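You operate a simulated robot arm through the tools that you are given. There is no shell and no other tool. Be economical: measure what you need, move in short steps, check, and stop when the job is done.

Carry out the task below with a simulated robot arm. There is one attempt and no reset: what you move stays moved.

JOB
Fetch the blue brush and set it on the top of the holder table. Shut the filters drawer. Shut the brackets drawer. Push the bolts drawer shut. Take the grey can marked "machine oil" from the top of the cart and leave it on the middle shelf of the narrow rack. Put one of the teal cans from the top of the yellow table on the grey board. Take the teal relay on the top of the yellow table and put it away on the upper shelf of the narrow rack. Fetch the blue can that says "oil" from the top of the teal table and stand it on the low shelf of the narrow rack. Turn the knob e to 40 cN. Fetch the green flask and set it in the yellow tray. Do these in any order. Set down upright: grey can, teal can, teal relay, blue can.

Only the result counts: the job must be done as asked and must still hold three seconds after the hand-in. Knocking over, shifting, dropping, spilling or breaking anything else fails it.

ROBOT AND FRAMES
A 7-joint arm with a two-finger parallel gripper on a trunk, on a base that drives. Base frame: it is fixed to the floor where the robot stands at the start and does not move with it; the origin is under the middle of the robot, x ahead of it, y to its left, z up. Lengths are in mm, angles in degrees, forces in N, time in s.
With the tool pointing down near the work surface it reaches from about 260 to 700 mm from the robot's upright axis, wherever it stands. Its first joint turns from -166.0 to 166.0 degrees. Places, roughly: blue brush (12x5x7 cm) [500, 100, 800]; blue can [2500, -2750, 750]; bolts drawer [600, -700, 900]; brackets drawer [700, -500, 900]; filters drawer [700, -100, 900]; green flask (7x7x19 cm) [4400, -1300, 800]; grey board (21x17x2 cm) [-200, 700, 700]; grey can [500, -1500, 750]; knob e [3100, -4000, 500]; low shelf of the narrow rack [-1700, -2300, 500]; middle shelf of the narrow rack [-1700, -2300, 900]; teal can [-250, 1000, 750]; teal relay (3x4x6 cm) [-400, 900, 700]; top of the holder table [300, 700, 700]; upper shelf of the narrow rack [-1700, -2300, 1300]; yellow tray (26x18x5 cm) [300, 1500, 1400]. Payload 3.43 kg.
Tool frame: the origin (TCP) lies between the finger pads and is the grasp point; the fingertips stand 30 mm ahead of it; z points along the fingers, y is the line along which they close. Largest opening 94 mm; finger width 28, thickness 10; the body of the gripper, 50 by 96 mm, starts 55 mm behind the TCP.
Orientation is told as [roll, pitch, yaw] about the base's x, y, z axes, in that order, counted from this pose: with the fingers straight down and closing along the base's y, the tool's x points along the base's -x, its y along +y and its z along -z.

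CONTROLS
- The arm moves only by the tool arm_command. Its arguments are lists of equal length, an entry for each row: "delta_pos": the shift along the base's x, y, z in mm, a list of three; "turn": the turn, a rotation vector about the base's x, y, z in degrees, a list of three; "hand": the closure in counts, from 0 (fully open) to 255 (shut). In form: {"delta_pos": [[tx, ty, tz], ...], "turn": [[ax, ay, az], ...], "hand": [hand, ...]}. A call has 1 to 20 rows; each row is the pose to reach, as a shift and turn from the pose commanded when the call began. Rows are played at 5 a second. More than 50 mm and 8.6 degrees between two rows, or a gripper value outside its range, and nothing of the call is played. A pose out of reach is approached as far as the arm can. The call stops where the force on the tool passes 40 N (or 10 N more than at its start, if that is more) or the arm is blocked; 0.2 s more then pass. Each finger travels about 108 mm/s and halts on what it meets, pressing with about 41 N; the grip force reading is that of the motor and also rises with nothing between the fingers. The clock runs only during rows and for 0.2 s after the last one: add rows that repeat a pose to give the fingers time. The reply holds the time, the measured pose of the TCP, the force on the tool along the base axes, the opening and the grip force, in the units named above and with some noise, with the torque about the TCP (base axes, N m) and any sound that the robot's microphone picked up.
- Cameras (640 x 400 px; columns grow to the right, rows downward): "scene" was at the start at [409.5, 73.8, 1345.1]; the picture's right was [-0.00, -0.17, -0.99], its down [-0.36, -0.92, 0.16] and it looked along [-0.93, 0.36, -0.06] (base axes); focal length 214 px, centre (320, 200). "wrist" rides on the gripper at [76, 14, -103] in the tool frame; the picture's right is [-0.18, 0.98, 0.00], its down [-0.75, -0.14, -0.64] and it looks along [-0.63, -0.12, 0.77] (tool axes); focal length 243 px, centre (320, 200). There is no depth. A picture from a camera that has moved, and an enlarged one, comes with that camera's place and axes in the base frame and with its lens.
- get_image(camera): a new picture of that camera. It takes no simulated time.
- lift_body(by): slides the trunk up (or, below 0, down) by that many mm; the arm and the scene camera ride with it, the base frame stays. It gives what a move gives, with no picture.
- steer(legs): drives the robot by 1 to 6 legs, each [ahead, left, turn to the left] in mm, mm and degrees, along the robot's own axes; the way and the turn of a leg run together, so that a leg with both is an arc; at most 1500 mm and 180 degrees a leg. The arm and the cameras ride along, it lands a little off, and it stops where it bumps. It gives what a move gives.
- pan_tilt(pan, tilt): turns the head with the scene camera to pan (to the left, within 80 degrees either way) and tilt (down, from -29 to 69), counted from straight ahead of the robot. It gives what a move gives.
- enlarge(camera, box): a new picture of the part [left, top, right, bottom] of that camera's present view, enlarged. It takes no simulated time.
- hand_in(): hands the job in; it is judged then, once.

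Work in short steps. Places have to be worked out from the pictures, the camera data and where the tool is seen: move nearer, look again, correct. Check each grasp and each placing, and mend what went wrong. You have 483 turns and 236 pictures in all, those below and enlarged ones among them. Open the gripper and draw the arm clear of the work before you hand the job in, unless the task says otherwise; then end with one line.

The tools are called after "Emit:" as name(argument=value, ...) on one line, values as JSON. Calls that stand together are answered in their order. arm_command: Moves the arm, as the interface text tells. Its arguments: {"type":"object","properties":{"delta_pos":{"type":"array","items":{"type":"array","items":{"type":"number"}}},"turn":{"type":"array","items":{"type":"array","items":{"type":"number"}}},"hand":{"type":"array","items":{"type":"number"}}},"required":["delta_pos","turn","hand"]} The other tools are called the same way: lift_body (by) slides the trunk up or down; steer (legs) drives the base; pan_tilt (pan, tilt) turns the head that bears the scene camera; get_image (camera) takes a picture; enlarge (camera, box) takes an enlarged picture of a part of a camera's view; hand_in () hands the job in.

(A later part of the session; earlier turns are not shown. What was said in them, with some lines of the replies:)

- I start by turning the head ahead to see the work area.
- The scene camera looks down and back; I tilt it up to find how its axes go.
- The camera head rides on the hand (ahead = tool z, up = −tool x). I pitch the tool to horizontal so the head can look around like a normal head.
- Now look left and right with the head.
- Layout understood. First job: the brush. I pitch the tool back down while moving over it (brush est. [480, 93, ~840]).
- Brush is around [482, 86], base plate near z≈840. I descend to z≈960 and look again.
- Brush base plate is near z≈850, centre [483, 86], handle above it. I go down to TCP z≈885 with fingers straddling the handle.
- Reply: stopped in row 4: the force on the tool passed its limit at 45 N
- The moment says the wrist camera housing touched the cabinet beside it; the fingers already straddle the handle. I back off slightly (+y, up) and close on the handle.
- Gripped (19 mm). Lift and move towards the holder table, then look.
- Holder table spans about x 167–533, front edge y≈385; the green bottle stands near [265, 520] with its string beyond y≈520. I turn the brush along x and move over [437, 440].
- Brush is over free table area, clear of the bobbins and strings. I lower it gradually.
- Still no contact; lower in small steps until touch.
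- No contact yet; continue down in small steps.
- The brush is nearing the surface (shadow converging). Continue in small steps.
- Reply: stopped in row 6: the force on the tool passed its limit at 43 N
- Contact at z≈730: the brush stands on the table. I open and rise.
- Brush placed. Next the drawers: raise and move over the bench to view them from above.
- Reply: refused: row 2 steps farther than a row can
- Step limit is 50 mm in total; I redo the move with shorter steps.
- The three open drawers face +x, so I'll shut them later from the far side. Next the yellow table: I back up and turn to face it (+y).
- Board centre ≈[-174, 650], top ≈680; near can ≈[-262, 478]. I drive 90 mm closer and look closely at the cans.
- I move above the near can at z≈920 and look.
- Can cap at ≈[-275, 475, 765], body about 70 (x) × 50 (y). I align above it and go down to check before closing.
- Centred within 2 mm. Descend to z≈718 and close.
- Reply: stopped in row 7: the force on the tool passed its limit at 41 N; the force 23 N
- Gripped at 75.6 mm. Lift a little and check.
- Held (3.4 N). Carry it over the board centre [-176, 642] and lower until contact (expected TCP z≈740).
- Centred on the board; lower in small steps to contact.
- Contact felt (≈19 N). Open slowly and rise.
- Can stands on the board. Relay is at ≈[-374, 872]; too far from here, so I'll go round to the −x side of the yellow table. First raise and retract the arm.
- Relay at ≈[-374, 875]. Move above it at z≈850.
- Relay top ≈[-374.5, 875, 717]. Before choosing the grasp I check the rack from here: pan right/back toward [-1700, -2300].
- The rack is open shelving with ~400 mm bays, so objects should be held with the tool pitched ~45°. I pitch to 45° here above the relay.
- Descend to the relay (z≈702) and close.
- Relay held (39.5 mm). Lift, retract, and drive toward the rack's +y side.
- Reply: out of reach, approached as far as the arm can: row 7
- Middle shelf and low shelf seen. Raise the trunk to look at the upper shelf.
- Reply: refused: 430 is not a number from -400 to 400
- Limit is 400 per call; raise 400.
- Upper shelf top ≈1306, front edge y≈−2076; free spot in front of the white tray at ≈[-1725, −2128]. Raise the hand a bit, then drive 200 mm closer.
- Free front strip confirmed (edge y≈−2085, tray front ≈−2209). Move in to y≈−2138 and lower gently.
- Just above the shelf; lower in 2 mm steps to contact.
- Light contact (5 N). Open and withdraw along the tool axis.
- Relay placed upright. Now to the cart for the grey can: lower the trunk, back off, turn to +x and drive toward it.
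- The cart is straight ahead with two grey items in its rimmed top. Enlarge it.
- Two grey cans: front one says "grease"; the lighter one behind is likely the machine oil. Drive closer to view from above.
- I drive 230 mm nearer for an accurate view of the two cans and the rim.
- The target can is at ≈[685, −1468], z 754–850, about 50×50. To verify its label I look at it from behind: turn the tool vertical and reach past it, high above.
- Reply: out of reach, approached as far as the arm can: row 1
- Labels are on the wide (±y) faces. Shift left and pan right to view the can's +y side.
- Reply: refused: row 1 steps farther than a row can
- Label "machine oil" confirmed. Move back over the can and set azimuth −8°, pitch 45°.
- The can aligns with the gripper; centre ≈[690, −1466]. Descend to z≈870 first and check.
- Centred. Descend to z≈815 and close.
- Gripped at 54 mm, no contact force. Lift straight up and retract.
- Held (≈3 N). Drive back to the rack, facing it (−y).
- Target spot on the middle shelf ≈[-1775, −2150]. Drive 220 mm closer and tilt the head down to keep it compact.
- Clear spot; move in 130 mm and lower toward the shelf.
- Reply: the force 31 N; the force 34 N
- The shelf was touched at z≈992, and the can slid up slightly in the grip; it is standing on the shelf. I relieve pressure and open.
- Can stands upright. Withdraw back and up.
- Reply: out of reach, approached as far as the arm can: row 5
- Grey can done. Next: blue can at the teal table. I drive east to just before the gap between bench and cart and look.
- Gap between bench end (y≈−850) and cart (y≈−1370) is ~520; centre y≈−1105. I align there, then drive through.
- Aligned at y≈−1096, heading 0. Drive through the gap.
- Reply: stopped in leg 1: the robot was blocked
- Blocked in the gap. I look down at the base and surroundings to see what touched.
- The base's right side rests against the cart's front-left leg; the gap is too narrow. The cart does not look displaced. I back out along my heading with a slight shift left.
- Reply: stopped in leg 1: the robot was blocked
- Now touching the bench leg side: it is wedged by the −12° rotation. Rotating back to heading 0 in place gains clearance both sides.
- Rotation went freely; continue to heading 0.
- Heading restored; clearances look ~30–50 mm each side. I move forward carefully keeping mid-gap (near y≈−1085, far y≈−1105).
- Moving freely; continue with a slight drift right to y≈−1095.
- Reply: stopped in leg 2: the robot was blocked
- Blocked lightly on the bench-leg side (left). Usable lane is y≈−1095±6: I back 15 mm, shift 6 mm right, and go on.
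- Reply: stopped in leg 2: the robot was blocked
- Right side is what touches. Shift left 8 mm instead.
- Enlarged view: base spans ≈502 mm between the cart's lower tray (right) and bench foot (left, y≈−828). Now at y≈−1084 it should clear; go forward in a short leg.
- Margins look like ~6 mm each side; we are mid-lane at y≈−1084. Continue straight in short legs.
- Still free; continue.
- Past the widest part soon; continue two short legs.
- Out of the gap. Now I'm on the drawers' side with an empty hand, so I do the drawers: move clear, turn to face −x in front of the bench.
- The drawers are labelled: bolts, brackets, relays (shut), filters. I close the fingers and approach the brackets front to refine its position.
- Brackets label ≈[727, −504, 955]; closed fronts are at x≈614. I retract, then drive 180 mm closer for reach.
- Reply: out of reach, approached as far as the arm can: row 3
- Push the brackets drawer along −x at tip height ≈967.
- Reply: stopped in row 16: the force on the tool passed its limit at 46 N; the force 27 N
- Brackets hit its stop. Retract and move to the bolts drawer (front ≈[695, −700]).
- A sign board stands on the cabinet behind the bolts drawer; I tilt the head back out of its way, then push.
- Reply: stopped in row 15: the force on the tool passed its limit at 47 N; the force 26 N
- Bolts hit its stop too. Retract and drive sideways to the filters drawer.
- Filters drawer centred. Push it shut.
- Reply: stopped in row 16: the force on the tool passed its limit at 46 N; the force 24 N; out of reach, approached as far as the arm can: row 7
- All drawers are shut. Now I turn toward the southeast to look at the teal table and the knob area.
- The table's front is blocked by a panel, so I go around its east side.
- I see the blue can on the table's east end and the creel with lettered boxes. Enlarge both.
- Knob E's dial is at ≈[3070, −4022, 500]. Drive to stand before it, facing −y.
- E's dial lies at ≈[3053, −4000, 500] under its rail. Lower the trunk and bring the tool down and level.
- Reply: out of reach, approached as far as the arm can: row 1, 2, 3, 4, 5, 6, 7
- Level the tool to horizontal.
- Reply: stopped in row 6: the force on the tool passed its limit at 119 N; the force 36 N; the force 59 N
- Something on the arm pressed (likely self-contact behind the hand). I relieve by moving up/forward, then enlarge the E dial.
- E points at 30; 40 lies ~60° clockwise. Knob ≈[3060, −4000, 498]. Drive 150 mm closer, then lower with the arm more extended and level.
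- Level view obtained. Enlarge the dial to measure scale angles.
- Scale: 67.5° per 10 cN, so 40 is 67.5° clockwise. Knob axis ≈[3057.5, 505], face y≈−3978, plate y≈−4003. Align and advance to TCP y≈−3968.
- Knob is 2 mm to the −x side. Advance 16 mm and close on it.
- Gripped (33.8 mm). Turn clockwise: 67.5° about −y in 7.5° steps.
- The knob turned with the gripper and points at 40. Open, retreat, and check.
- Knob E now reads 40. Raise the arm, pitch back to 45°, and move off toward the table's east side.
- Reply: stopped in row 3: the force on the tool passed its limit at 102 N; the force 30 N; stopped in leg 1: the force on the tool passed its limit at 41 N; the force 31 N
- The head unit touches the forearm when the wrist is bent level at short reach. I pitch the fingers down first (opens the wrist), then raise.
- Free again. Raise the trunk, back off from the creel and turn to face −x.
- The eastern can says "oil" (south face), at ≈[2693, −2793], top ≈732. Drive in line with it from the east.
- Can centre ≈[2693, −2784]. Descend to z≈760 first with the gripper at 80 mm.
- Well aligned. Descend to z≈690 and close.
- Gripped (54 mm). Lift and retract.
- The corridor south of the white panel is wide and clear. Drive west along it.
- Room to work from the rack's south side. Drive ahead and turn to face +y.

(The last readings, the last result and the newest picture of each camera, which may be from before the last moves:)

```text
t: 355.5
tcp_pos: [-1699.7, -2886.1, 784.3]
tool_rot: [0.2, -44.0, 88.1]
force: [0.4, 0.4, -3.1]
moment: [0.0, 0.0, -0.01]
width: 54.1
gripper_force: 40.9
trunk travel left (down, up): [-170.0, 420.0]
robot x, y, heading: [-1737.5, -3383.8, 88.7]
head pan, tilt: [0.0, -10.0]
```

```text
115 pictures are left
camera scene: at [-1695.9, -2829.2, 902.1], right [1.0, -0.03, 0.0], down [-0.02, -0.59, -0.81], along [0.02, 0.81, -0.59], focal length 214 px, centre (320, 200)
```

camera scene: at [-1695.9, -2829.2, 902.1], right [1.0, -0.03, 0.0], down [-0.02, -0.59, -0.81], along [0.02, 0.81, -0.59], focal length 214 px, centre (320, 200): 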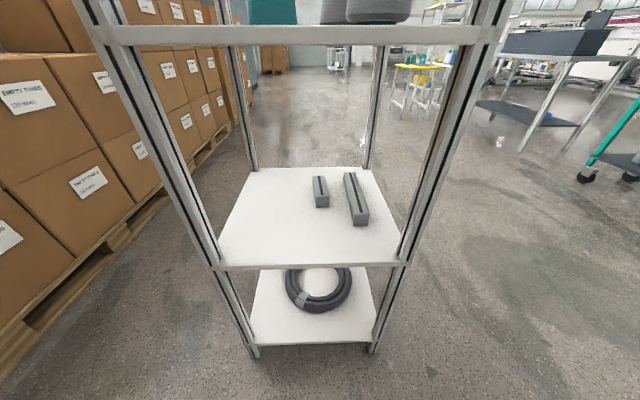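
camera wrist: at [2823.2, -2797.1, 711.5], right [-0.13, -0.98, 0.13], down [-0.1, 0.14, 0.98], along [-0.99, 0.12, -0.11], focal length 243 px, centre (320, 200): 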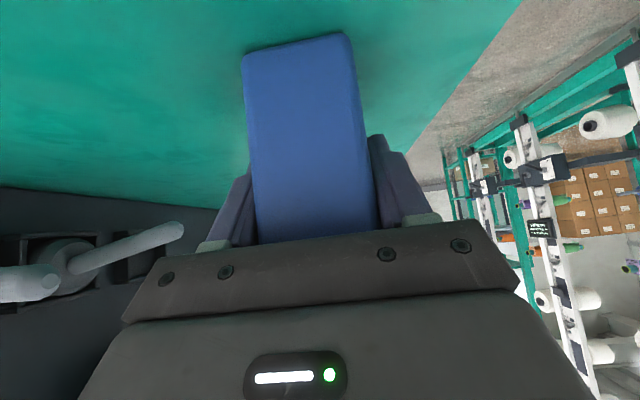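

Low shelf is free on the left/front. Lower the trunk to bring the can to z≈620, fold the head, and drive 300 mm in.

Emit:
lift_body(by=-160)

Emit:
steer(legs=[[270, 45, 1]])

Emit:
pan_tilt(pan=0, tilt=20)

Emit:
get_image(camera="scene")

Emit:
get_image(camera="wrist")

```text
t: 357.3
tcp_pos: [-1698.6, -2885.7, 623.4]
tool_rot: [0.2, -44.0, 88.2]
force: [-0.2, -0.5, -3.7]
moment: [0.0, 0.0, -0.02]
width: 54.3
gripper_force: 40.9
trunk travel left (down, up): [-10.0, 580.0]
robot x, y, heading: [-1736.2, -3383.8, 88.4]
head pan, tilt: [0.0, -10.0]
```

```text
t: 359.2
tcp_pos: [-1748.6, -2619.2, 624.1]
tool_rot: [0.2, -44.0, 89.2]
force: [0.3, 0.8, -3.8]
moment: [0.01, -0.02, 0.02]
width: 54.4
gripper_force: 40.9
trunk travel left (down, up): [-10.0, 580.0]
robot x, y, heading: [-1778.5, -3118.5, 89.4]
head pan, tilt: [0.0, -10.0]
```

```text
t: 360.2
tcp_pos: [-1749.7, -2619.4, 624.2]
tool_rot: [0.3, -44.0, 89.1]
force: [0.4, 0.0, -4.0]
moment: [0.01, 0.0, -0.03]
width: 54.2
gripper_force: 40.8
trunk travel left (down, up): [-10.0, 580.0]
robot x, y, heading: [-1773.5, -3120.0, 89.5]
head pan, tilt: [0.0, 20.0]
```

```text
114 pictures are left
camera scene: at [-1747.0, -2590.8, 702.8], right [1.0, -0.01, 0.0], down [-0.01, -0.91, -0.41], along [0.0, 0.41, -0.91], focal length 214 px, centre (320, 200)
```

scene: 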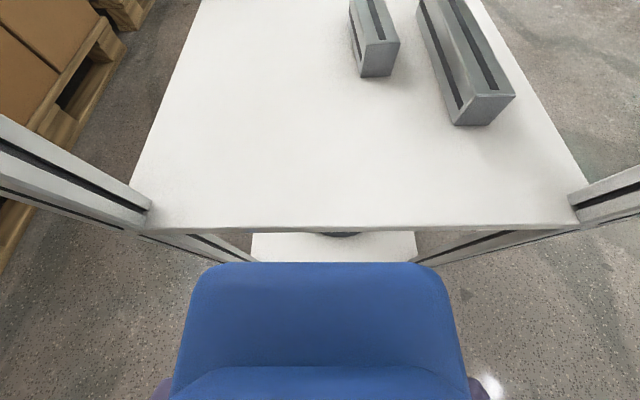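

```text
113 pictures are left
camera wrist: at [-1763.7, -2744.8, 644.8], right [-0.98, 0.14, 0.13], down [0.14, 0.09, 0.98], along [0.13, 0.98, -0.11], focal length 243 px, centre (320, 200)
```

wrist: 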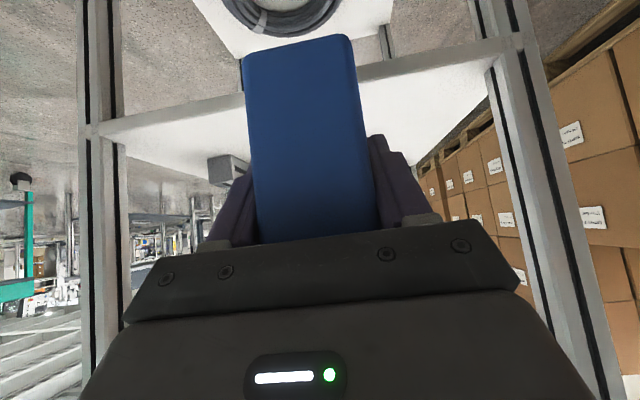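

Can bottom ≈565, shelf ≈517. Move in 155 mm, then lower gradually.

Emit:
arm_command(delta_pos=[[-3, 40, 0], [-6, 80, 0], [-8, 120, 0], [-10, 155, 0], [-10, 155, -15], [-10, 155, -25]], turn=[[0, 0, 0], [0, 0, 0], [0, 0, 0], [0, 0, 0], [0, 0, 0], [0, 0, 0]], hand=[255, 255, 255, 255, 255, 255])

Emit:
get_image(camera="wrist")

```text
t: 361.6
tcp_pos: [-1758.9, -2463.3, 599.5]
tool_rot: [0.1, -44.0, 89.1]
force: [0.7, -0.7, -3.5]
moment: [-0.01, 0.01, -0.02]
width: 53.9
gripper_force: 40.5
trunk travel left (down, up): [-10.0, 580.0]
robot x, y, heading: [-1774.1, -3119.2, 89.4]
head pan, tilt: [0.0, 20.0]
```

```text
112 pictures are left
camera wrist: at [-1773.0, -2588.7, 620.4], right [-0.98, 0.14, 0.13], down [0.14, 0.09, 0.98], along [0.13, 0.98, -0.11], focal length 243 px, centre (320, 200)
```

wrist: 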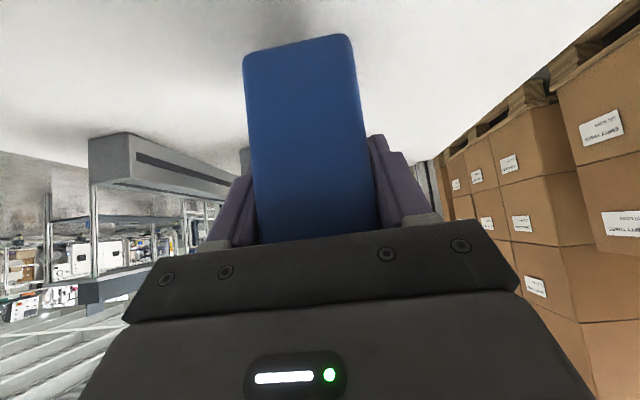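

Lower in 2.5 mm steps to contact.

Emit:
arm_command(delta_pos=[[0, 0, -3], [0, 0, -6], [0, 0, -9], [0, 0, -12], [0, 0, -14], [0, 0, -16]], turn=[[0, 0, 0], [0, 0, 0], [0, 0, 0], [0, 0, 0], [0, 0, 0], [0, 0, 0]], hand=[255, 255, 255, 255, 255, 255])

```text
t: 363.0
tcp_pos: [-1759.0, -2465.3, 583.0]
tool_rot: [0.2, -44.0, 89.2]
force: [0.5, -1.2, -2.6]
moment: [-0.04, 0.0, -0.02]
width: 54.0
gripper_force: 40.8
trunk travel left (down, up): [-10.0, 580.0]
robot x, y, heading: [-1781.5, -3116.1, 89.1]
head pan, tilt: [0.0, 20.0]
```

Emit:
arm_command(delta_pos=[[0, 0, -2], [0, 0, -4], [0, 0, -6], [0, 0, -8], [0, 0, -10], [0, 0, -12]], turn=[[0, 0, 0], [0, 0, 0], [0, 0, 0], [0, 0, 0], [0, 0, 0], [0, 0, 0]], hand=[255, 255, 255, 255, 255, 255])

Emit:
get_image(camera="wrist")

```text
t: 364.3
tcp_pos: [-1758.4, -2461.2, 576.0]
tool_rot: [0.0, -44.5, 89.1]
force: [-0.8, -2.4, 16.1]
moment: [-0.79, 0.02, 0.01]
width: 54.2
gripper_force: 41.2
trunk travel left (down, up): [-10.0, 580.0]
robot x, y, heading: [-1775.1, -3119.4, 89.0]
head pan, tilt: [0.0, 20.0]
stopped in row 6: the force on the tool passed its limit at 43 N (the readings are from after the stop); the commanded pose is now the measured one
```

```text
111 pictures are left
camera wrist: at [-1773.4, -2587.4, 595.6], right [-0.98, 0.14, 0.13], down [0.14, 0.08, 0.99], along [0.13, 0.99, -0.1], focal length 243 px, centre (320, 200)
```

wrist: 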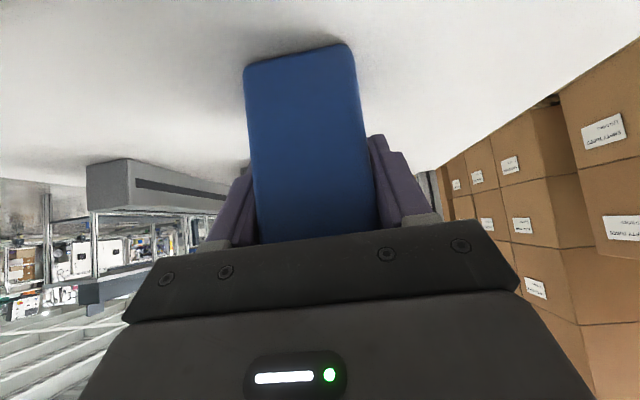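

Contact. Relieve slightly, open, and check.

Emit:
arm_command(delta_pos=[[0, 0, 1], [0, 0, 1], [0, 0, 1], [0, 0, 1], [0, 0, 1]], turn=[[0, 0, 0], [0, 0, 0], [0, 0, 0], [0, 0, 0], [0, 0, 0]], hand=[230, 150, 80, 40, 40])

Emit:
arm_command(delta_pos=[[0, -25, 12], [0, -60, 25], [0, -100, 35], [0, -140, 40], [0, -160, 40]], turn=[[0, 0, 0], [0, 0, 0], [0, 0, 0], [0, 0, 0], [0, 0, 0]], hand=[40, 40, 40, 40, 40])

Emit:
get_image(camera="scene")

```text
t: 365.5
tcp_pos: [-1758.4, -2462.8, 574.3]
tool_rot: [0.1, -44.3, 89.1]
force: [-0.2, -3.2, 5.7]
moment: [-0.01, 0.0, -0.02]
width: 79.0
gripper_force: 0.0
trunk travel left (down, up): [-10.0, 580.0]
robot x, y, heading: [-1779.8, -3116.2, 89.6]
head pan, tilt: [0.0, 20.0]
```

```text
t: 366.7
tcp_pos: [-1757.1, -2623.0, 614.9]
tool_rot: [0.2, -44.3, 89.1]
force: [-0.1, 0.5, -1.0]
moment: [-0.01, -0.04, 0.01]
width: 79.2
gripper_force: 0.1
trunk travel left (down, up): [-10.0, 580.0]
robot x, y, heading: [-1780.5, -3116.8, 89.2]
head pan, tilt: [0.0, 20.0]
```

```text
110 pictures are left
camera scene: at [-1755.7, -2595.1, 694.3], right [1.0, -0.01, 0.0], down [-0.01, -0.91, -0.41], along [0.0, 0.41, -0.91], focal length 214 px, centre (320, 200)
```

scene: 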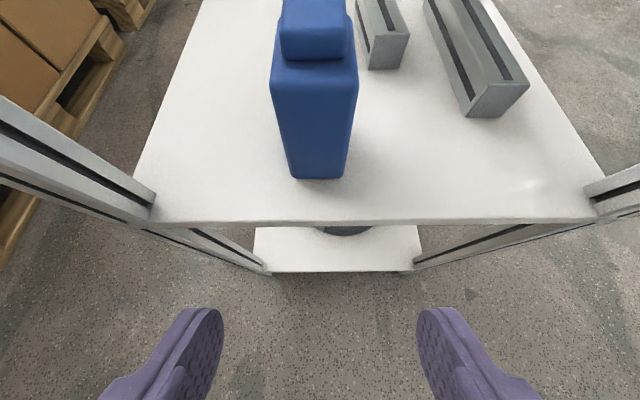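

Blue can stands on the low shelf. Now the green flask: raise arm, back out and drive east along the corridor.

Emit:
steer(legs=[[-330, 0, 0], [0, 0, -89.2]])

Emit:
lift_body(by=250)

Emit:
steer(legs=[[1300, 0, 0], [1300, 0, 0]])

```text
t: 372.7
tcp_pos: [-1285.3, -3457.7, 613.9]
tool_rot: [0.2, -44.3, 0.4]
force: [0.2, -0.3, 0.0]
moment: [-0.02, -0.02, 0.01]
width: 79.2
gripper_force: 0.0
trunk travel left (down, up): [-10.0, 580.0]
robot x, y, heading: [-1780.8, -3443.3, 0.8]
head pan, tilt: [0.0, 20.0]
```

```text
t: 375.2
tcp_pos: [-1285.4, -3457.8, 864.2]
tool_rot: [0.2, -44.2, 0.4]
force: [-0.5, -0.8, -0.4]
moment: [0.0, 0.0, 0.0]
width: 78.9
gripper_force: 0.1
trunk travel left (down, up): [-260.0, 330.0]
robot x, y, heading: [-1781.3, -3445.7, 0.9]
head pan, tilt: [0.0, 20.0]
```

```text
t: 388.0
tcp_pos: [1324.0, -3374.4, 865.0]
tool_rot: [0.2, -44.3, 2.9]
force: [-0.8, 0.3, -1.2]
moment: [-0.02, -0.01, 0.0]
width: 79.5
gripper_force: 0.0
trunk travel left (down, up): [-260.0, 330.0]
robot x, y, heading: [828.3, -3383.8, 3.1]
head pan, tilt: [0.0, 20.0]
```

Emit:
steer(legs=[[1300, -60, -3.5], [1200, 0, 0], [0, 0, 60]])

Emit:
pan_tilt(pan=0, tilt=-29)

Emit:
get_image(camera="scene")

```text
t: 402.9
tcp_pos: [3604.5, -3017.7, 864.8]
tool_rot: [0.2, -44.3, 58.9]
force: [0.0, -0.6, -0.9]
moment: [-0.01, -0.01, 0.01]
width: 79.2
gripper_force: 0.1
trunk travel left (down, up): [-260.0, 330.0]
robot x, y, heading: [3343.3, -3436.4, 59.2]
head pan, tilt: [0.0, 20.0]
```

```text
t: 404.1
tcp_pos: [3605.1, -3018.7, 863.9]
tool_rot: [0.2, -44.3, 58.9]
force: [-0.1, -0.5, 0.6]
moment: [-0.03, 0.0, -0.03]
width: 79.1
gripper_force: 0.1
trunk travel left (down, up): [-260.0, 330.0]
robot x, y, heading: [3341.7, -3437.9, 58.9]
head pan, tilt: [0.0, -28.6]
```

```text
109 pictures are left
camera scene: at [3639.2, -2966.1, 1013.2], right [0.86, -0.51, 0.0], down [-0.15, -0.25, -0.96], along [0.49, 0.82, -0.29], focal length 214 px, centre (320, 200)
```

scene: 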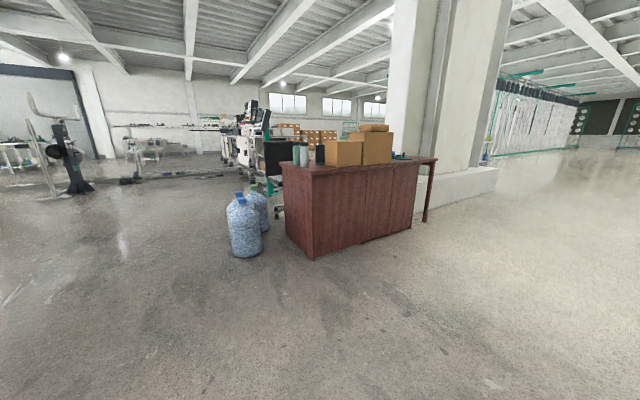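

Emit:
enlarge(camera="scene", box=[220, 110, 450, 265])

```text
2.58 times, centred on (335, 188) of scene
camera zoom: at [3639.2, -2966.1, 1013.2], right [0.86, -0.51, 0.0], down [-0.15, -0.25, -0.96], along [0.49, 0.82, -0.29], focal length 554 px, centre (281, 232)
```

zoom: 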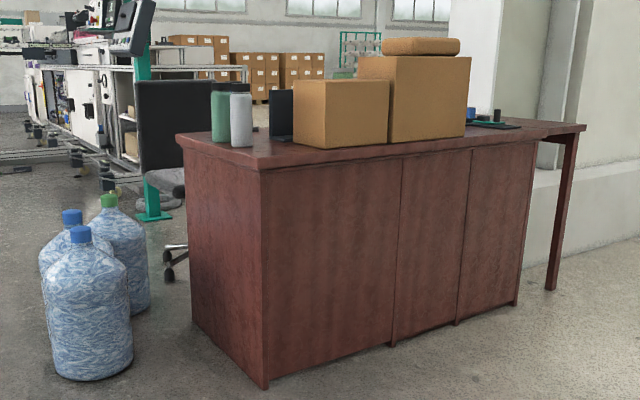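

The green flask stands behind a silver one at the desk's west end. Jugs block the west; I approach from the southwest.

Emit:
steer(legs=[[740, 150, -5], [750, 150, -4]])

Emit:
lift_body(by=200)

Emit:
pan_tilt(pan=0, tilt=-20)

Emit:
get_image(camera="scene")

```text
t: 411.9
tcp_pos: [4297.9, -1684.0, 864.9]
tool_rot: [0.3, -44.3, 49.6]
force: [1.1, 0.1, 0.6]
moment: [-0.03, -0.03, 0.01]
width: 79.3
gripper_force: 0.1
trunk travel left (down, up): [-260.0, 330.0]
robot x, y, heading: [3969.3, -2052.5, 49.9]
head pan, tilt: [0.0, -28.6]
```

```text
t: 414.1
tcp_pos: [4298.3, -1685.4, 1064.3]
tool_rot: [0.2, -44.3, 49.7]
force: [0.3, -0.7, -0.5]
moment: [0.03, 0.01, -0.01]
width: 79.3
gripper_force: 0.0
trunk travel left (down, up): [-460.0, 130.0]
robot x, y, heading: [3966.6, -2054.3, 49.8]
head pan, tilt: [0.0, -28.6]
```

```text
t: 414.8
tcp_pos: [4297.8, -1685.2, 1065.0]
tool_rot: [0.2, -44.3, 49.6]
force: [0.0, -0.4, -0.5]
moment: [0.03, -0.02, 0.01]
width: 79.2
gripper_force: 0.1
trunk travel left (down, up): [-460.0, 130.0]
robot x, y, heading: [3966.5, -2051.8, 50.0]
head pan, tilt: [0.0, -20.0]
```

```text
107 pictures are left
camera scene: at [4339.7, -1639.5, 1199.3], right [0.76, -0.65, 0.0], down [-0.28, -0.33, -0.9], along [0.58, 0.69, -0.43], focal length 214 px, centre (320, 200)
```

scene: 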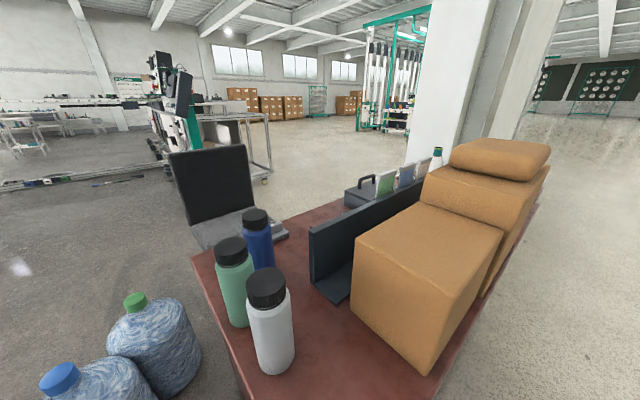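

Green flask at ≈[4415, −1277], between silver [4425, −1405] and blue [4512, −1185]. Move to [4020, −1770] and turn the tool vertical.

Emit:
arm_command(delta_pos=[[0, 0, 10], [0, 0, 20], [0, 0, 30], [0, 0, 40], [0, 0, 50], [0, 0, 60]], turn=[[-5.7, 4.85, 0], [-11.4, 9.7, 0], [-17.1, 14.5, 0], [-22.8, 19.4, 0], [-28.5, 24.2, 0], [-33.7, 28.7, 0]], hand=[0, 0, 0, 0, 0, 0])

Emit:
steer(legs=[[250, 140, 0]])

Emit:
pan_tilt(pan=0, tilt=-15)

Emit:
get_image(camera="scene")

Emit:
get_image(camera="wrist")

```text
t: 416.1
tcp_pos: [4298.3, -1685.7, 1124.7]
tool_rot: [0.2, 0.1, 49.6]
force: [-0.9, 0.9, 0.1]
moment: [0.01, -0.02, 0.0]
width: 93.9
gripper_force: 0.0
trunk travel left (down, up): [-460.0, 130.0]
robot x, y, heading: [3966.3, -2057.1, 50.0]
head pan, tilt: [0.0, -20.0]
```

```text
t: 418.1
tcp_pos: [4345.6, -1398.9, 1124.1]
tool_rot: [0.0, 0.0, 50.2]
force: [-0.1, -0.5, 0.3]
moment: [-0.02, 0.0, 0.03]
width: 94.1
gripper_force: 0.1
trunk travel left (down, up): [-460.0, 130.0]
robot x, y, heading: [4018.1, -1771.0, 50.3]
head pan, tilt: [0.0, -20.0]
```

```text
t: 418.8
tcp_pos: [4345.0, -1398.8, 1124.7]
tool_rot: [0.2, 0.0, 50.1]
force: [-0.4, -0.1, 0.2]
moment: [0.0, 0.03, 0.0]
width: 94.0
gripper_force: 0.1
trunk travel left (down, up): [-460.0, 130.0]
robot x, y, heading: [4019.9, -1770.9, 50.2]
head pan, tilt: [0.0, -15.0]
```

```text
106 pictures are left
camera scene: at [4431.6, -1299.6, 1173.0], right [0.77, -0.64, 0.0], down [-0.62, -0.74, -0.26], along [0.16, 0.2, -0.97], focal length 214 px, centre (320, 200)
```

scene: 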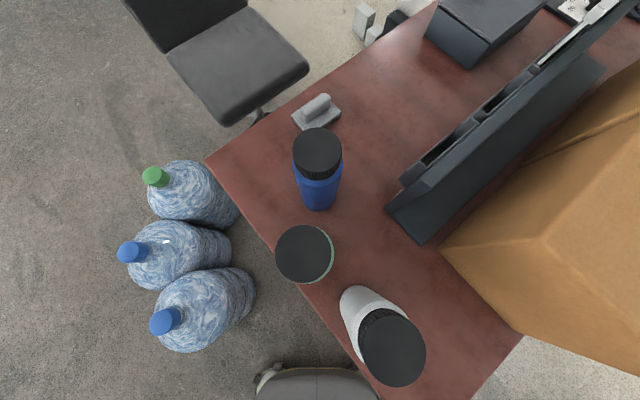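

```text
105 pictures are left
camera wrist: at [4286.6, -1448.4, 1227.6], right [-0.64, 0.77, 0.0], down [0.59, 0.49, 0.64], along [0.49, 0.41, -0.77], focal length 243 px, centre (320, 200)
```

wrist: 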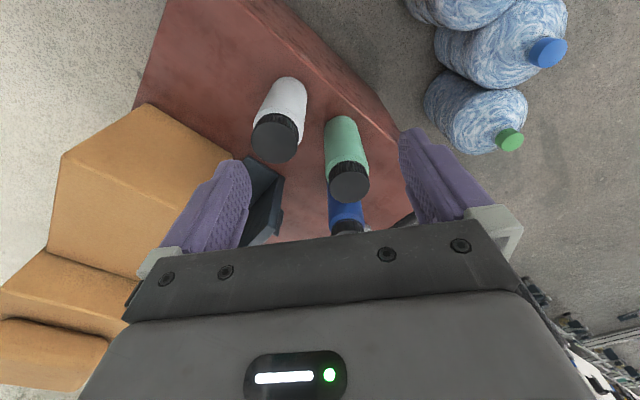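

Flask axis ≈[4418, −1284], top ≈940. Move over it and descend to z≈960, then check.

Emit:
arm_command(delta_pos=[[24, 38, 0], [48, 76, 0], [73, 115, 0], [73, 115, -45], [73, 115, -90], [73, 115, -130]], turn=[[0, 0, 0], [0, 0, 0], [0, 0, 0], [0, 0, 0], [0, 0, 0], [0, 0, 0]], hand=[0, 0, 0, 0, 0, 0])

Emit:
pan_tilt(pan=0, tilt=25)

Emit:
get_image(camera="scene")

Emit:
get_image(camera="wrist")

```text
t: 420.2
tcp_pos: [4419.0, -1283.4, 994.3]
tool_rot: [0.1, -0.1, 50.0]
force: [-0.2, 1.8, -0.7]
moment: [-0.02, 0.0, -0.03]
width: 94.0
gripper_force: 0.1
trunk travel left (down, up): [-460.0, 130.0]
robot x, y, heading: [4017.1, -1768.5, 50.4]
head pan, tilt: [0.0, -15.0]
```

```text
t: 421.3
tcp_pos: [4419.2, -1283.4, 994.5]
tool_rot: [0.3, 0.0, 50.1]
force: [-0.7, -0.5, -0.2]
moment: [0.0, 0.02, 0.03]
width: 93.9
gripper_force: 0.1
trunk travel left (down, up): [-460.0, 130.0]
robot x, y, heading: [4017.7, -1771.5, 50.4]
head pan, tilt: [0.0, 25.0]
```

```text
104 pictures are left
camera scene: at [4465.0, -1232.0, 1031.4], right [0.77, -0.64, 0.0], down [-0.58, -0.7, 0.42], along [-0.27, -0.32, -0.91], focal length 214 px, centre (320, 200)
```

scene: 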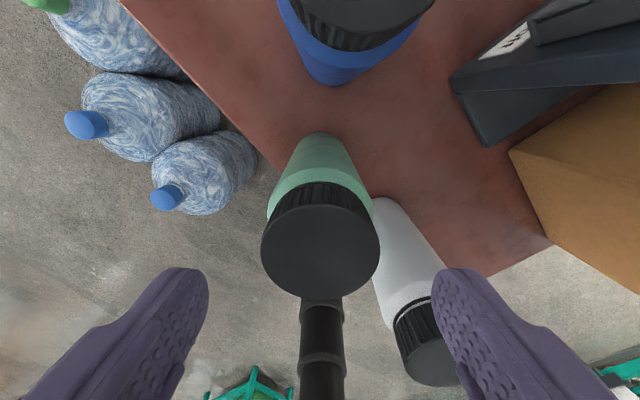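

```text
103 pictures are left
camera wrist: at [4360.3, -1332.7, 1097.7], right [-0.64, 0.77, 0.0], down [0.59, 0.49, 0.64], along [0.49, 0.41, -0.77], focal length 243 px, centre (320, 200)
```

wrist: 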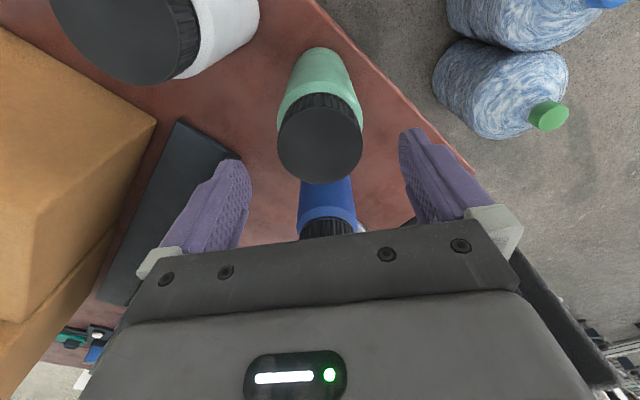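

Centred over the cap, neighbours clear. Descend to z≈892 and close.

Emit:
arm_command(delta_pos=[[0, -1, -30], [0, -1, -60], [0, -1, -85], [0, -1, -101], [0, -1, -101], [0, -1, -101], [0, -1, -101], [0, -1, -101]], turn=[[0, 0, 0], [0, 0, 0], [0, 0, 0], [0, 0, 0], [0, 0, 0], [0, 0, 0], [0, 0, 0], [0, 0, 0]], hand=[0, 0, 0, 0, 60, 120, 255, 255])

Emit:
get_image(camera="wrist")

```text
t: 423.1
tcp_pos: [4417.8, -1285.3, 894.5]
tool_rot: [0.2, -0.3, 50.1]
force: [0.3, 5.9, 26.8]
moment: [0.42, -0.2, 0.0]
width: 69.3
gripper_force: 41.0
trunk travel left (down, up): [-460.0, 130.0]
robot x, y, heading: [4019.1, -1774.1, 50.5]
head pan, tilt: [0.0, 25.0]
```

```text
102 pictures are left
camera wrist: at [4359.3, -1334.1, 997.9], right [-0.64, 0.77, 0.0], down [0.59, 0.48, 0.65], along [0.5, 0.41, -0.76], focal length 243 px, centre (320, 200)
```

wrist: 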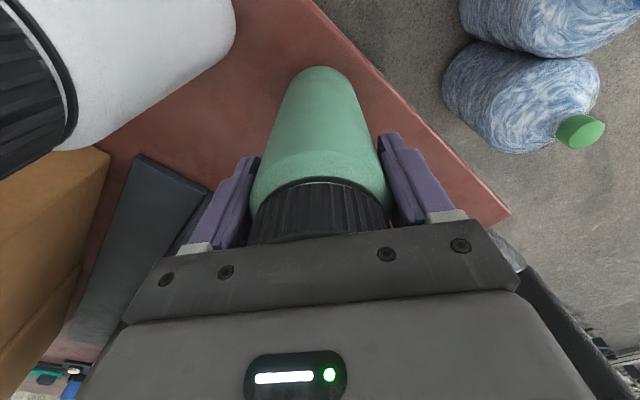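

Gripped at 69 mm on the body. Lift straight up.

Emit:
arm_command(delta_pos=[[0, 0, 15], [0, 0, 50], [0, 0, 95], [0, 0, 140], [0, 0, 185], [0, 0, 230]], turn=[[0, 0, 0], [0, 0, 0], [0, 0, 0], [0, 0, 0], [0, 0, 0], [0, 0, 0]], hand=[255, 255, 255, 255, 255, 255])

Emit:
get_image(camera="scene")

```text
t: 424.5
tcp_pos: [4416.9, -1286.0, 1123.8]
tool_rot: [0.2, 0.0, 50.0]
force: [-0.4, -0.1, -2.4]
moment: [0.02, 0.0, -0.02]
width: 69.3
gripper_force: 40.9
trunk travel left (down, up): [-460.0, 130.0]
robot x, y, heading: [4015.8, -1772.4, 50.3]
head pan, tilt: [0.0, 25.0]
```

```text
101 pictures are left
camera scene: at [4463.0, -1233.6, 1161.3], right [0.77, -0.64, 0.0], down [-0.58, -0.7, 0.42], along [-0.27, -0.32, -0.91], focal length 214 px, centre (320, 200)
```

scene: 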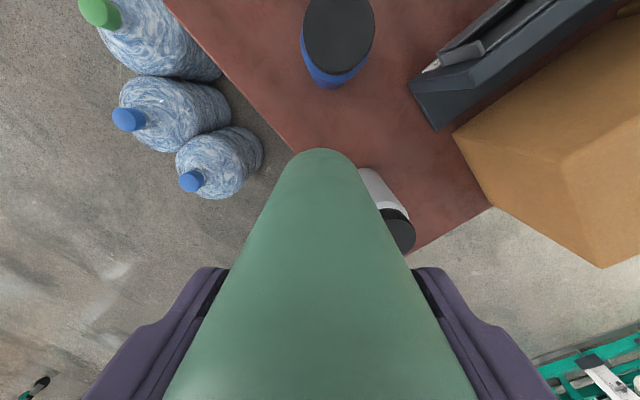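

Flask held; neighbours undisturbed. Back off from the desk, turn to −x and travel toward the shelf with the yellow tray.

Emit:
steer(legs=[[-400, 0, 0], [0, 0, 130], [1150, -700, 0], [1100, -950, 0]])

Emit:
pan_tilt(pan=-60, tilt=-29)

Emit:
get_image(camera="scene")

```text
t: 445.6
tcp_pos: [850.4, -446.3, 1124.1]
tool_rot: [0.2, 0.0, 178.9]
force: [-0.7, 0.4, -2.0]
moment: [-0.03, 0.02, -0.01]
width: 69.0
gripper_force: 40.3
trunk travel left (down, up): [-460.0, 130.0]
robot x, y, heading: [1476.3, -452.3, 179.1]
head pan, tilt: [0.0, 25.0]
```

```text
t: 446.9
tcp_pos: [848.8, -447.1, 1124.7]
tool_rot: [0.2, 0.1, 178.9]
force: [-0.1, -0.6, -2.9]
moment: [-0.01, 0.01, 0.01]
width: 68.8
gripper_force: 40.7
trunk travel left (down, up): [-460.0, 130.0]
robot x, y, heading: [1475.9, -453.1, 179.2]
head pan, tilt: [-60.0, -28.6]
```

```text
100 pictures are left
camera scene: at [701.4, -386.5, 1219.1], right [0.01, 0.5, 0.86], down [0.89, 0.4, -0.24], along [-0.46, 0.77, -0.44], focal length 214 px, centre (320, 200)
```

scene: 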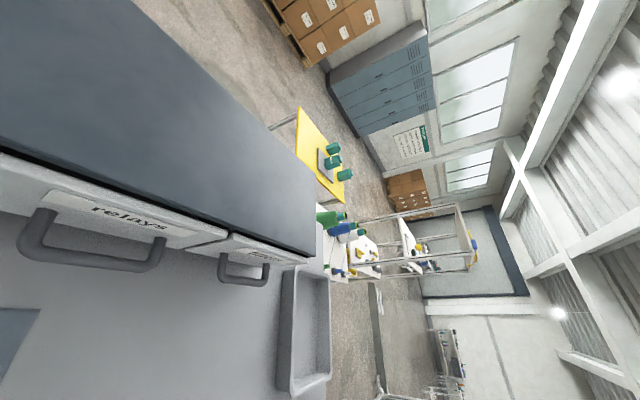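

Move north with the arm ahead, then look at the shelf.

Emit:
steer(legs=[[100, -1000, 0], [0, -500, 0]])

Emit:
pan_tilt(pan=-70, tilt=5)

Emit:
get_image(camera="scene")

```text
t: 454.7
tcp_pos: [761.1, 1069.6, 1123.8]
tool_rot: [0.1, 0.0, 179.4]
force: [-0.1, 0.6, -2.6]
moment: [-0.01, 0.0, -0.02]
width: 68.6
gripper_force: 41.0
trunk travel left (down, up): [-460.0, 130.0]
robot x, y, heading: [1385.6, 1067.1, 179.5]
head pan, tilt: [-60.0, -28.6]
```

```text
t: 455.7
tcp_pos: [761.2, 1068.7, 1125.6]
tool_rot: [0.1, 0.0, 179.4]
force: [0.7, -0.3, -3.6]
moment: [0.02, -0.01, 0.03]
width: 68.5
gripper_force: 41.1
trunk travel left (down, up): [-460.0, 130.0]
robot x, y, heading: [1391.8, 1066.8, 179.6]
head pan, tilt: [-70.0, 5.0]
```

```text
99 pictures are left
camera scene: at [660.7, 1154.3, 1221.2], right [0.0, 0.34, 0.94], down [1.0, -0.09, 0.03], along [0.1, 0.93, -0.34], focal length 214 px, centre (320, 200)
```

scene: 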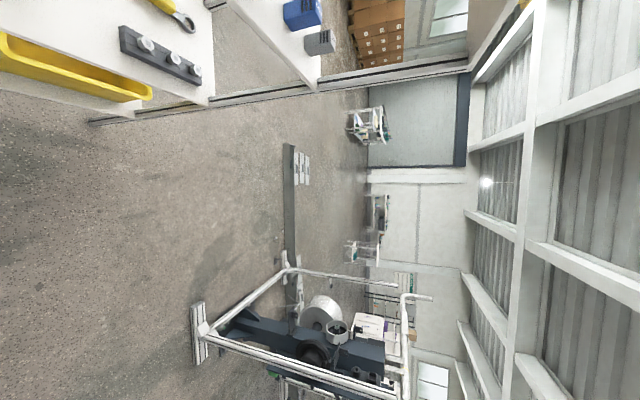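

The shelf is right beside; I back off 150 mm, raise the trunk fully and lift the arm to see its top.

Emit:
steer(legs=[[-150, 0, 0]])

Emit:
lift_body(by=130)

Emit:
arm_command(delta_pos=[[10, 0, 40], [20, 0, 80], [30, 0, 120], [40, 0, 160], [50, 0, 200], [60, 0, 240], [70, 0, 280], [80, 0, 320], [90, 0, 360], [100, 0, 400]], turn=[[0, 0, 0], [0, 0, 0], [0, 0, 0], [0, 0, 0], [0, 0, 0], [0, 0, 0], [0, 0, 0], [0, 0, 0], [0, 0, 0], [0, 0, 0]], hand=[255, 255, 255, 255, 255, 255, 255, 255, 255, 255])

Emit:
get_image(camera="scene")

```text
t: 457.1
tcp_pos: [913.3, 1067.7, 1125.2]
tool_rot: [0.2, -0.1, 179.4]
force: [0.4, 0.1, -3.2]
moment: [0.01, 0.02, -0.02]
width: 68.3
gripper_force: 41.1
trunk travel left (down, up): [-460.0, 130.0]
robot x, y, heading: [1539.7, 1063.3, 179.6]
head pan, tilt: [-70.0, 5.0]
```

```text
t: 458.7
tcp_pos: [912.2, 1068.2, 1253.9]
tool_rot: [0.2, 0.0, 179.4]
force: [0.6, -0.1, -2.9]
moment: [-0.01, -0.01, 0.01]
width: 68.2
gripper_force: 40.7
trunk travel left (down, up): [-590.0, 0.0]
robot x, y, heading: [1541.0, 1061.0, 179.7]
head pan, tilt: [-70.0, 5.0]
```

```text
t: 460.9
tcp_pos: [1010.8, 1068.1, 1654.4]
tool_rot: [0.3, -0.2, 179.4]
force: [-1.1, -0.1, -2.5]
moment: [-0.01, 0.01, 0.03]
width: 68.4
gripper_force: 41.5
trunk travel left (down, up): [-590.0, 0.0]
robot x, y, heading: [1541.7, 1064.3, 179.7]
head pan, tilt: [-70.0, 5.0]
```

```text
98 pictures are left
camera scene: at [911.5, 1153.6, 1751.5], right [0.0, 0.34, 0.94], down [1.0, -0.09, 0.03], along [0.1, 0.93, -0.34], focal length 214 px, centre (320, 200)
```

scene: 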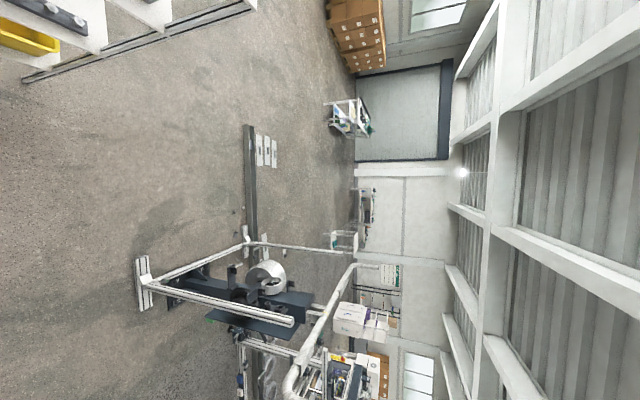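

Height reached. Look toward the shelf top (−x, +y).

Emit:
pan_tilt(pan=-35, tilt=-29)

Emit:
get_image(camera="scene")

```text
t: 461.9
tcp_pos: [1009.1, 1068.0, 1652.3]
tool_rot: [0.2, 0.0, 179.4]
force: [-1.0, -0.4, -2.6]
moment: [-0.02, -0.01, 0.02]
width: 68.5
gripper_force: 41.6
trunk travel left (down, up): [-590.0, 0.0]
robot x, y, heading: [1541.2, 1061.7, 179.7]
head pan, tilt: [-35.0, -28.6]
```

```text
97 pictures are left
camera scene: at [861.4, 1106.3, 1726.9], right [0.01, 0.82, 0.57], down [0.88, 0.26, -0.39], along [-0.47, 0.51, -0.72], focal length 214 px, centre (320, 200)
```

scene: 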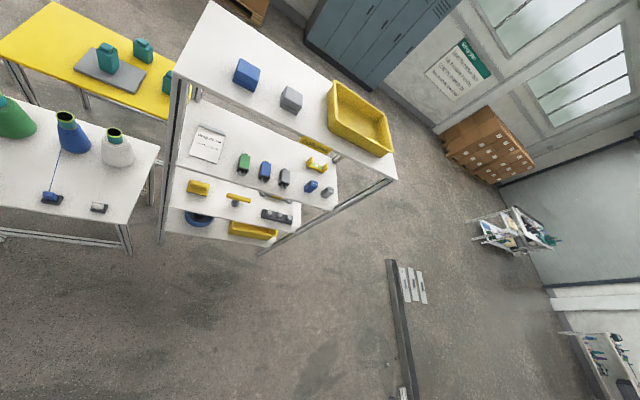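

Tray centre ≈[306, 1495] on the top shelf (edge x≈490). Strafe to y≈1495 and drive in with the flask at 1509 bottom height.

Emit:
steer(legs=[[0, -432, 0], [480, 0, 0]])

Emit:
pan_tilt(pan=0, tilt=-20)

Emit:
get_image(camera="scene")

```text
t: 467.0
tcp_pos: [519.0, 1500.2, 1653.5]
tool_rot: [0.1, 0.0, 179.4]
force: [-0.3, -0.2, -2.5]
moment: [0.01, 0.0, 0.04]
width: 68.2
gripper_force: 40.6
trunk travel left (down, up): [-590.0, 0.0]
robot x, y, heading: [1053.5, 1500.0, 179.7]
head pan, tilt: [-35.0, -28.6]
```

```text
t: 468.0
tcp_pos: [518.1, 1498.8, 1654.1]
tool_rot: [0.2, 0.0, 179.4]
force: [0.0, -0.5, -2.8]
moment: [-0.01, -0.01, 0.0]
width: 67.9
gripper_force: 41.2
trunk travel left (down, up): [-590.0, 0.0]
robot x, y, heading: [1050.4, 1497.0, 179.7]
head pan, tilt: [0.0, -20.0]
```

```text
96 pictures are left
camera scene: at [380.3, 1499.6, 1706.1], right [0.01, 1.0, 0.0], down [0.94, -0.01, -0.34], along [-0.34, 0.0, -0.94], focal length 214 px, centre (320, 200)
```

scene: 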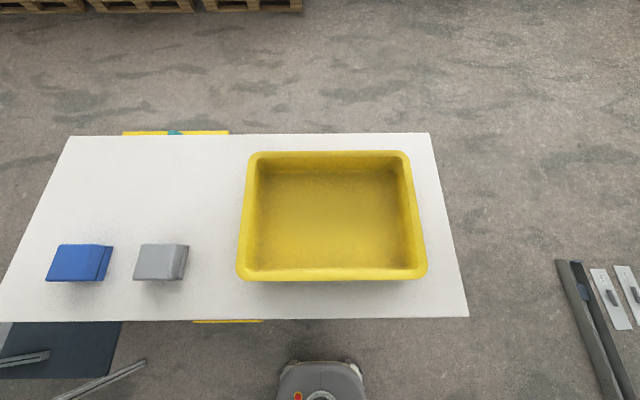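

Tray spans x≈189–377, y≈1386–1646, rim ≈1396. Drive 170 mm closer, then move over its centre.

Emit:
steer(legs=[[170, 0, 0]])

Emit:
arm_command(delta_pos=[[-20, 5, -20], [-40, 10, -45], [-55, 14, -75], [-62, 15, -95]], turn=[[0, 0, 0], [0, 0, 0], [0, 0, 0], [0, 0, 0]], hand=[255, 255, 255, 255])

Emit:
get_image(camera="wrist")

Emit:
get_image(camera="scene")

```text
t: 469.5
tcp_pos: [345.0, 1502.8, 1653.2]
tool_rot: [0.3, 0.0, 179.4]
force: [-0.1, -0.6, -2.7]
moment: [0.0, -0.06, 0.0]
width: 68.3
gripper_force: 41.2
trunk travel left (down, up): [-590.0, 0.0]
robot x, y, heading: [880.3, 1499.6, 179.6]
head pan, tilt: [0.0, -20.0]
```

```text
t: 470.5
tcp_pos: [283.1, 1516.2, 1557.5]
tool_rot: [0.1, 0.0, 179.3]
force: [0.0, 0.1, -2.6]
moment: [-0.02, -0.01, -0.01]
width: 68.2
gripper_force: 40.8
trunk travel left (down, up): [-590.0, 0.0]
robot x, y, heading: [879.7, 1496.7, 179.6]
head pan, tilt: [0.0, -20.0]
```

```text
95 pictures are left
camera wrist: at [359.8, 1502.1, 1660.1], right [-0.2, -0.98, 0.0], down [-0.75, 0.15, 0.64], along [-0.63, 0.12, -0.77], focal length 243 px, centre (320, 200)
```

wrist: 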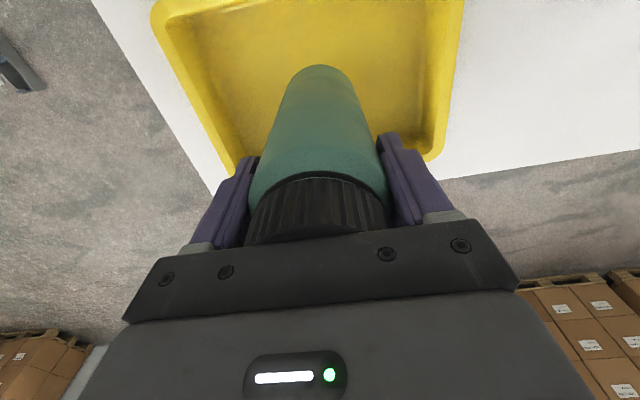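

```text
94 pictures are left
camera scene: at [144.9, 1516.8, 1609.7], right [0.01, 1.0, 0.0], down [0.94, -0.01, -0.34], along [-0.34, 0.0, -0.94], focal length 214 px, centre (320, 200)
```

scene: 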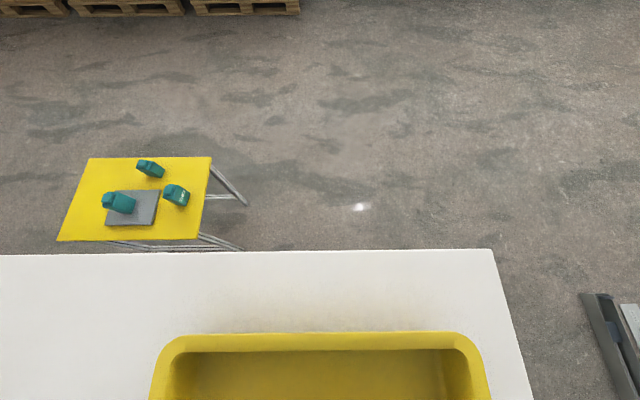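

Flask is over the tray middle. Lower toward its floor.

Emit:
arm_command(delta_pos=[[0, 0, -20], [0, 0, -35], [0, 0, -42], [0, 0, -46], [0, 0, -50], [0, 0, -54], [0, 0, -58]], turn=[[0, 0, 0], [0, 0, 0], [0, 0, 0], [0, 0, 0], [0, 0, 0], [0, 0, 0], [0, 0, 0]], hand=[255, 255, 255, 255, 255, 255, 255])

Emit:
get_image(camera="wrist")

```text
t: 472.1
tcp_pos: [283.9, 1515.1, 1500.2]
tool_rot: [0.3, 0.0, 179.3]
force: [0.5, -0.1, -3.4]
moment: [-0.01, 0.01, -0.03]
width: 67.9
gripper_force: 41.4
trunk travel left (down, up): [-590.0, 0.0]
robot x, y, heading: [877.8, 1500.3, 179.4]
head pan, tilt: [0.0, -20.0]
```

```text
93 pictures are left
camera wrist: at [361.8, 1502.0, 1603.7], right [-0.2, -0.98, 0.0], down [-0.75, 0.15, 0.64], along [-0.63, 0.12, -0.77], focal length 243 px, centre (320, 200)
```

wrist: 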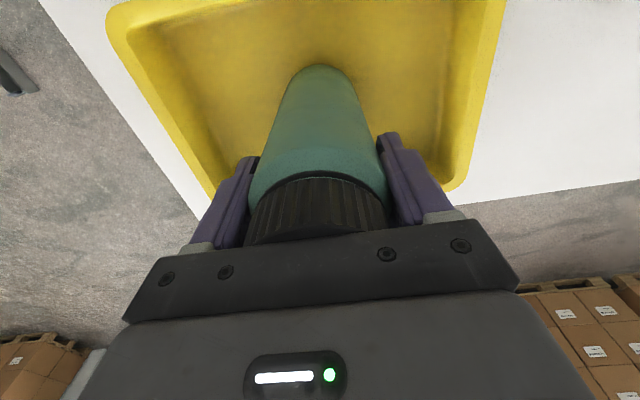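

Emit:
arm_command(delta_pos=[[0, 0, -3], [0, 0, -6], [0, 0, -9], [0, 0, -12], [0, 0, -15], [0, 0, -18], [0, 0, -21], [0, 0, -24]], turn=[[0, 0, 0], [0, 0, 0], [0, 0, 0], [0, 0, 0], [0, 0, 0], [0, 0, 0], [0, 0, 0], [0, 0, 0]], hand=[255, 255, 255, 255, 255, 255, 255, 255])

```text
t: 472.8
tcp_pos: [285.0, 1516.8, 1499.6]
tool_rot: [0.2, -0.7, 179.3]
force: [3.6, -0.4, 14.6]
moment: [0.03, -0.98, -0.03]
width: 68.0
gripper_force: 40.7
trunk travel left (down, up): [-590.0, 0.0]
robot x, y, heading: [878.4, 1500.8, 179.8]
head pan, tilt: [0.0, -20.0]
stopped in row 3: the force on the tool passed its limit at 45 N (the readings are from after the stop); the commanded pose is now the measured one
```

Contact at the expected height. Release gently.

Emit:
arm_command(delta_pos=[[0, 0, 0], [0, 0, 0], [0, 0, 0], [0, 0, 0], [0, 0, 0]], turn=[[0, 0, 0], [0, 0, 0], [0, 0, 0], [0, 0, 0], [0, 0, 0]], hand=[200, 100, 30, 0, 0])

Emit:
get_image(camera="wrist")

```text
t: 474.0
tcp_pos: [285.9, 1516.8, 1498.0]
tool_rot: [0.0, -0.7, 179.2]
force: [-1.3, -0.9, 20.7]
moment: [0.06, -0.17, -0.01]
width: 93.9
gripper_force: 0.0
trunk travel left (down, up): [-590.0, 0.0]
robot x, y, heading: [879.3, 1496.7, 179.6]
head pan, tilt: [0.0, -20.0]
```

```text
92 pictures are left
camera wrist: at [362.6, 1501.9, 1601.0], right [-0.2, -0.98, 0.0], down [-0.74, 0.15, 0.65], along [-0.64, 0.12, -0.76], focal length 243 px, centre (320, 200)
```

wrist: 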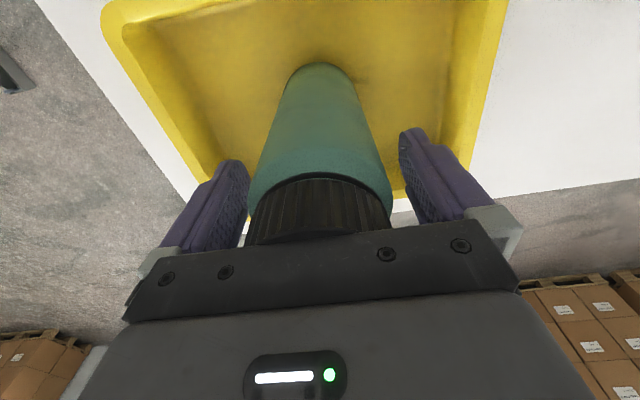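

Flask stands; the palm rests on its cap. Rise straight up.

Emit:
arm_command(delta_pos=[[0, 0, 8], [0, 0, 25], [0, 0, 60], [0, 0, 100], [0, 0, 140], [0, 0, 175]], turn=[[0, 0, 0], [0, 0, 0], [0, 0, 0], [0, 0, 0], [0, 0, 0], [0, 0, 0]], hand=[0, 0, 0, 0, 0, 0])

Emit:
get_image(camera="wrist")

Emit:
steer(legs=[[-450, 0, 0]])

Emit:
get_image(camera="scene")

```text
t: 475.4
tcp_pos: [281.1, 1517.3, 1671.2]
tool_rot: [0.3, -0.6, 179.3]
force: [-0.2, 0.7, 0.0]
moment: [-0.02, 0.04, 0.03]
width: 93.9
gripper_force: 0.1
trunk travel left (down, up): [-590.0, 0.0]
robot x, y, heading: [880.4, 1499.8, 179.5]
head pan, tilt: [0.0, -20.0]
```

```text
91 pictures are left
camera wrist: at [360.1, 1502.7, 1774.4], right [-0.2, -0.98, 0.0], down [-0.75, 0.15, 0.65], along [-0.64, 0.12, -0.76], focal length 243 px, centre (320, 200)
```

wrist: 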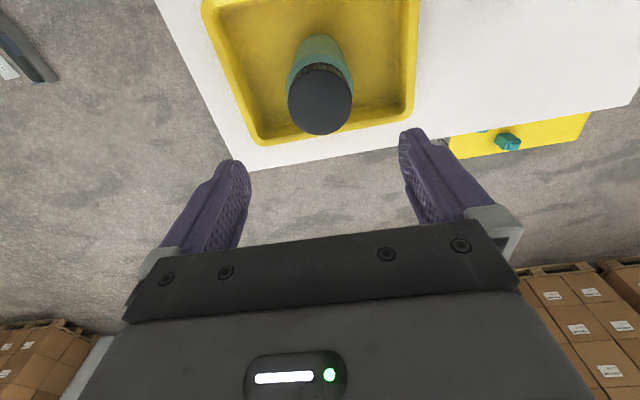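

```text
t: 478.2
tcp_pos: [742.0, 1512.7, 1671.3]
tool_rot: [0.3, -0.5, 179.5]
force: [0.2, 0.5, 0.3]
moment: [0.0, 0.01, 0.01]
width: 94.0
gripper_force: 0.0
trunk travel left (down, up): [-590.0, 0.0]
robot x, y, heading: [1334.2, 1498.9, 179.6]
head pan, tilt: [0.0, -20.0]
```

```text
90 pictures are left
camera scene: at [604.0, 1512.8, 1726.2], right [0.01, 1.0, 0.0], down [0.94, -0.01, -0.35], along [-0.35, 0.0, -0.94], focal length 214 px, centre (320, 200)
```

scene: 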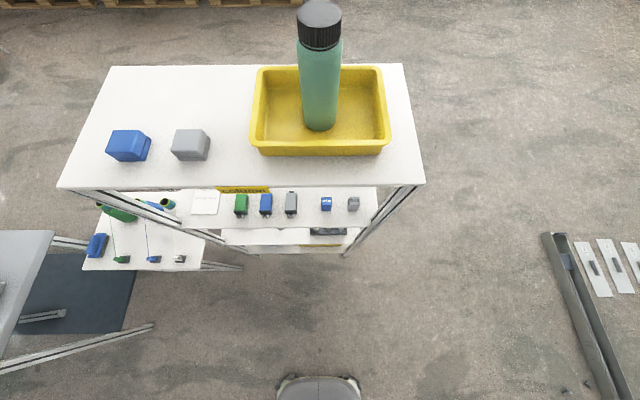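

All placements done. As a last check I inspect the cart I brushed earlier: strafe south to view it from the east.

Emit:
steer(legs=[[-100, 1450, 0], [0, 1500, 0]])

Emit:
pan_tilt(pan=0, tilt=0)

Emit:
get_image(camera="scene")

```text
t: 492.4
tcp_pos: [846.5, -1425.3, 1671.0]
tool_rot: [0.0, -0.6, 179.5]
force: [-0.7, -0.1, 0.2]
moment: [0.02, 0.0, -0.03]
width: 94.1
gripper_force: 0.1
trunk travel left (down, up): [-590.0, 0.0]
robot x, y, heading: [1441.3, -1438.0, 179.9]
head pan, tilt: [0.0, -20.0]
```

```text
t: 493.2
tcp_pos: [845.5, -1424.1, 1671.5]
tool_rot: [0.1, -0.6, 179.4]
force: [-0.8, 0.1, -1.0]
moment: [0.02, 0.01, 0.0]
width: 94.2
gripper_force: 0.0
trunk travel left (down, up): [-590.0, 0.0]
robot x, y, heading: [1444.9, -1441.5, 179.6]
head pan, tilt: [0.0, 0.0]
```

```text
89 pictures are left
camera scene: at [737.2, -1424.9, 1711.6], right [0.01, 1.0, 0.0], down [1.0, -0.01, -0.01], along [-0.01, 0.0, -1.0], focal length 214 px, centre (320, 200)
```

scene: 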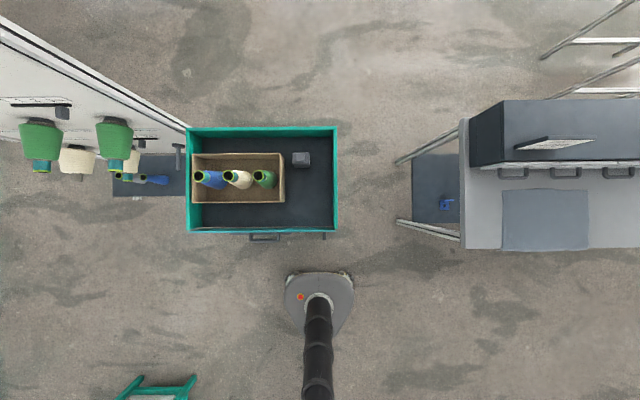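

The cart is square, upright and at its original place within measuring error, its contents standing. The gripper is open and the arm clear, so I hand in.

Emit:
hand_in()

```text
The job is handed in.
```

I did all ten tasks and handed the job in. The one doubt is the cart: my base bumped it while I drove through the gap beside the bench. It still looks square, with its contents standing, but it may have shifted by about 10 mm, which is roughly the limit of my measurement.
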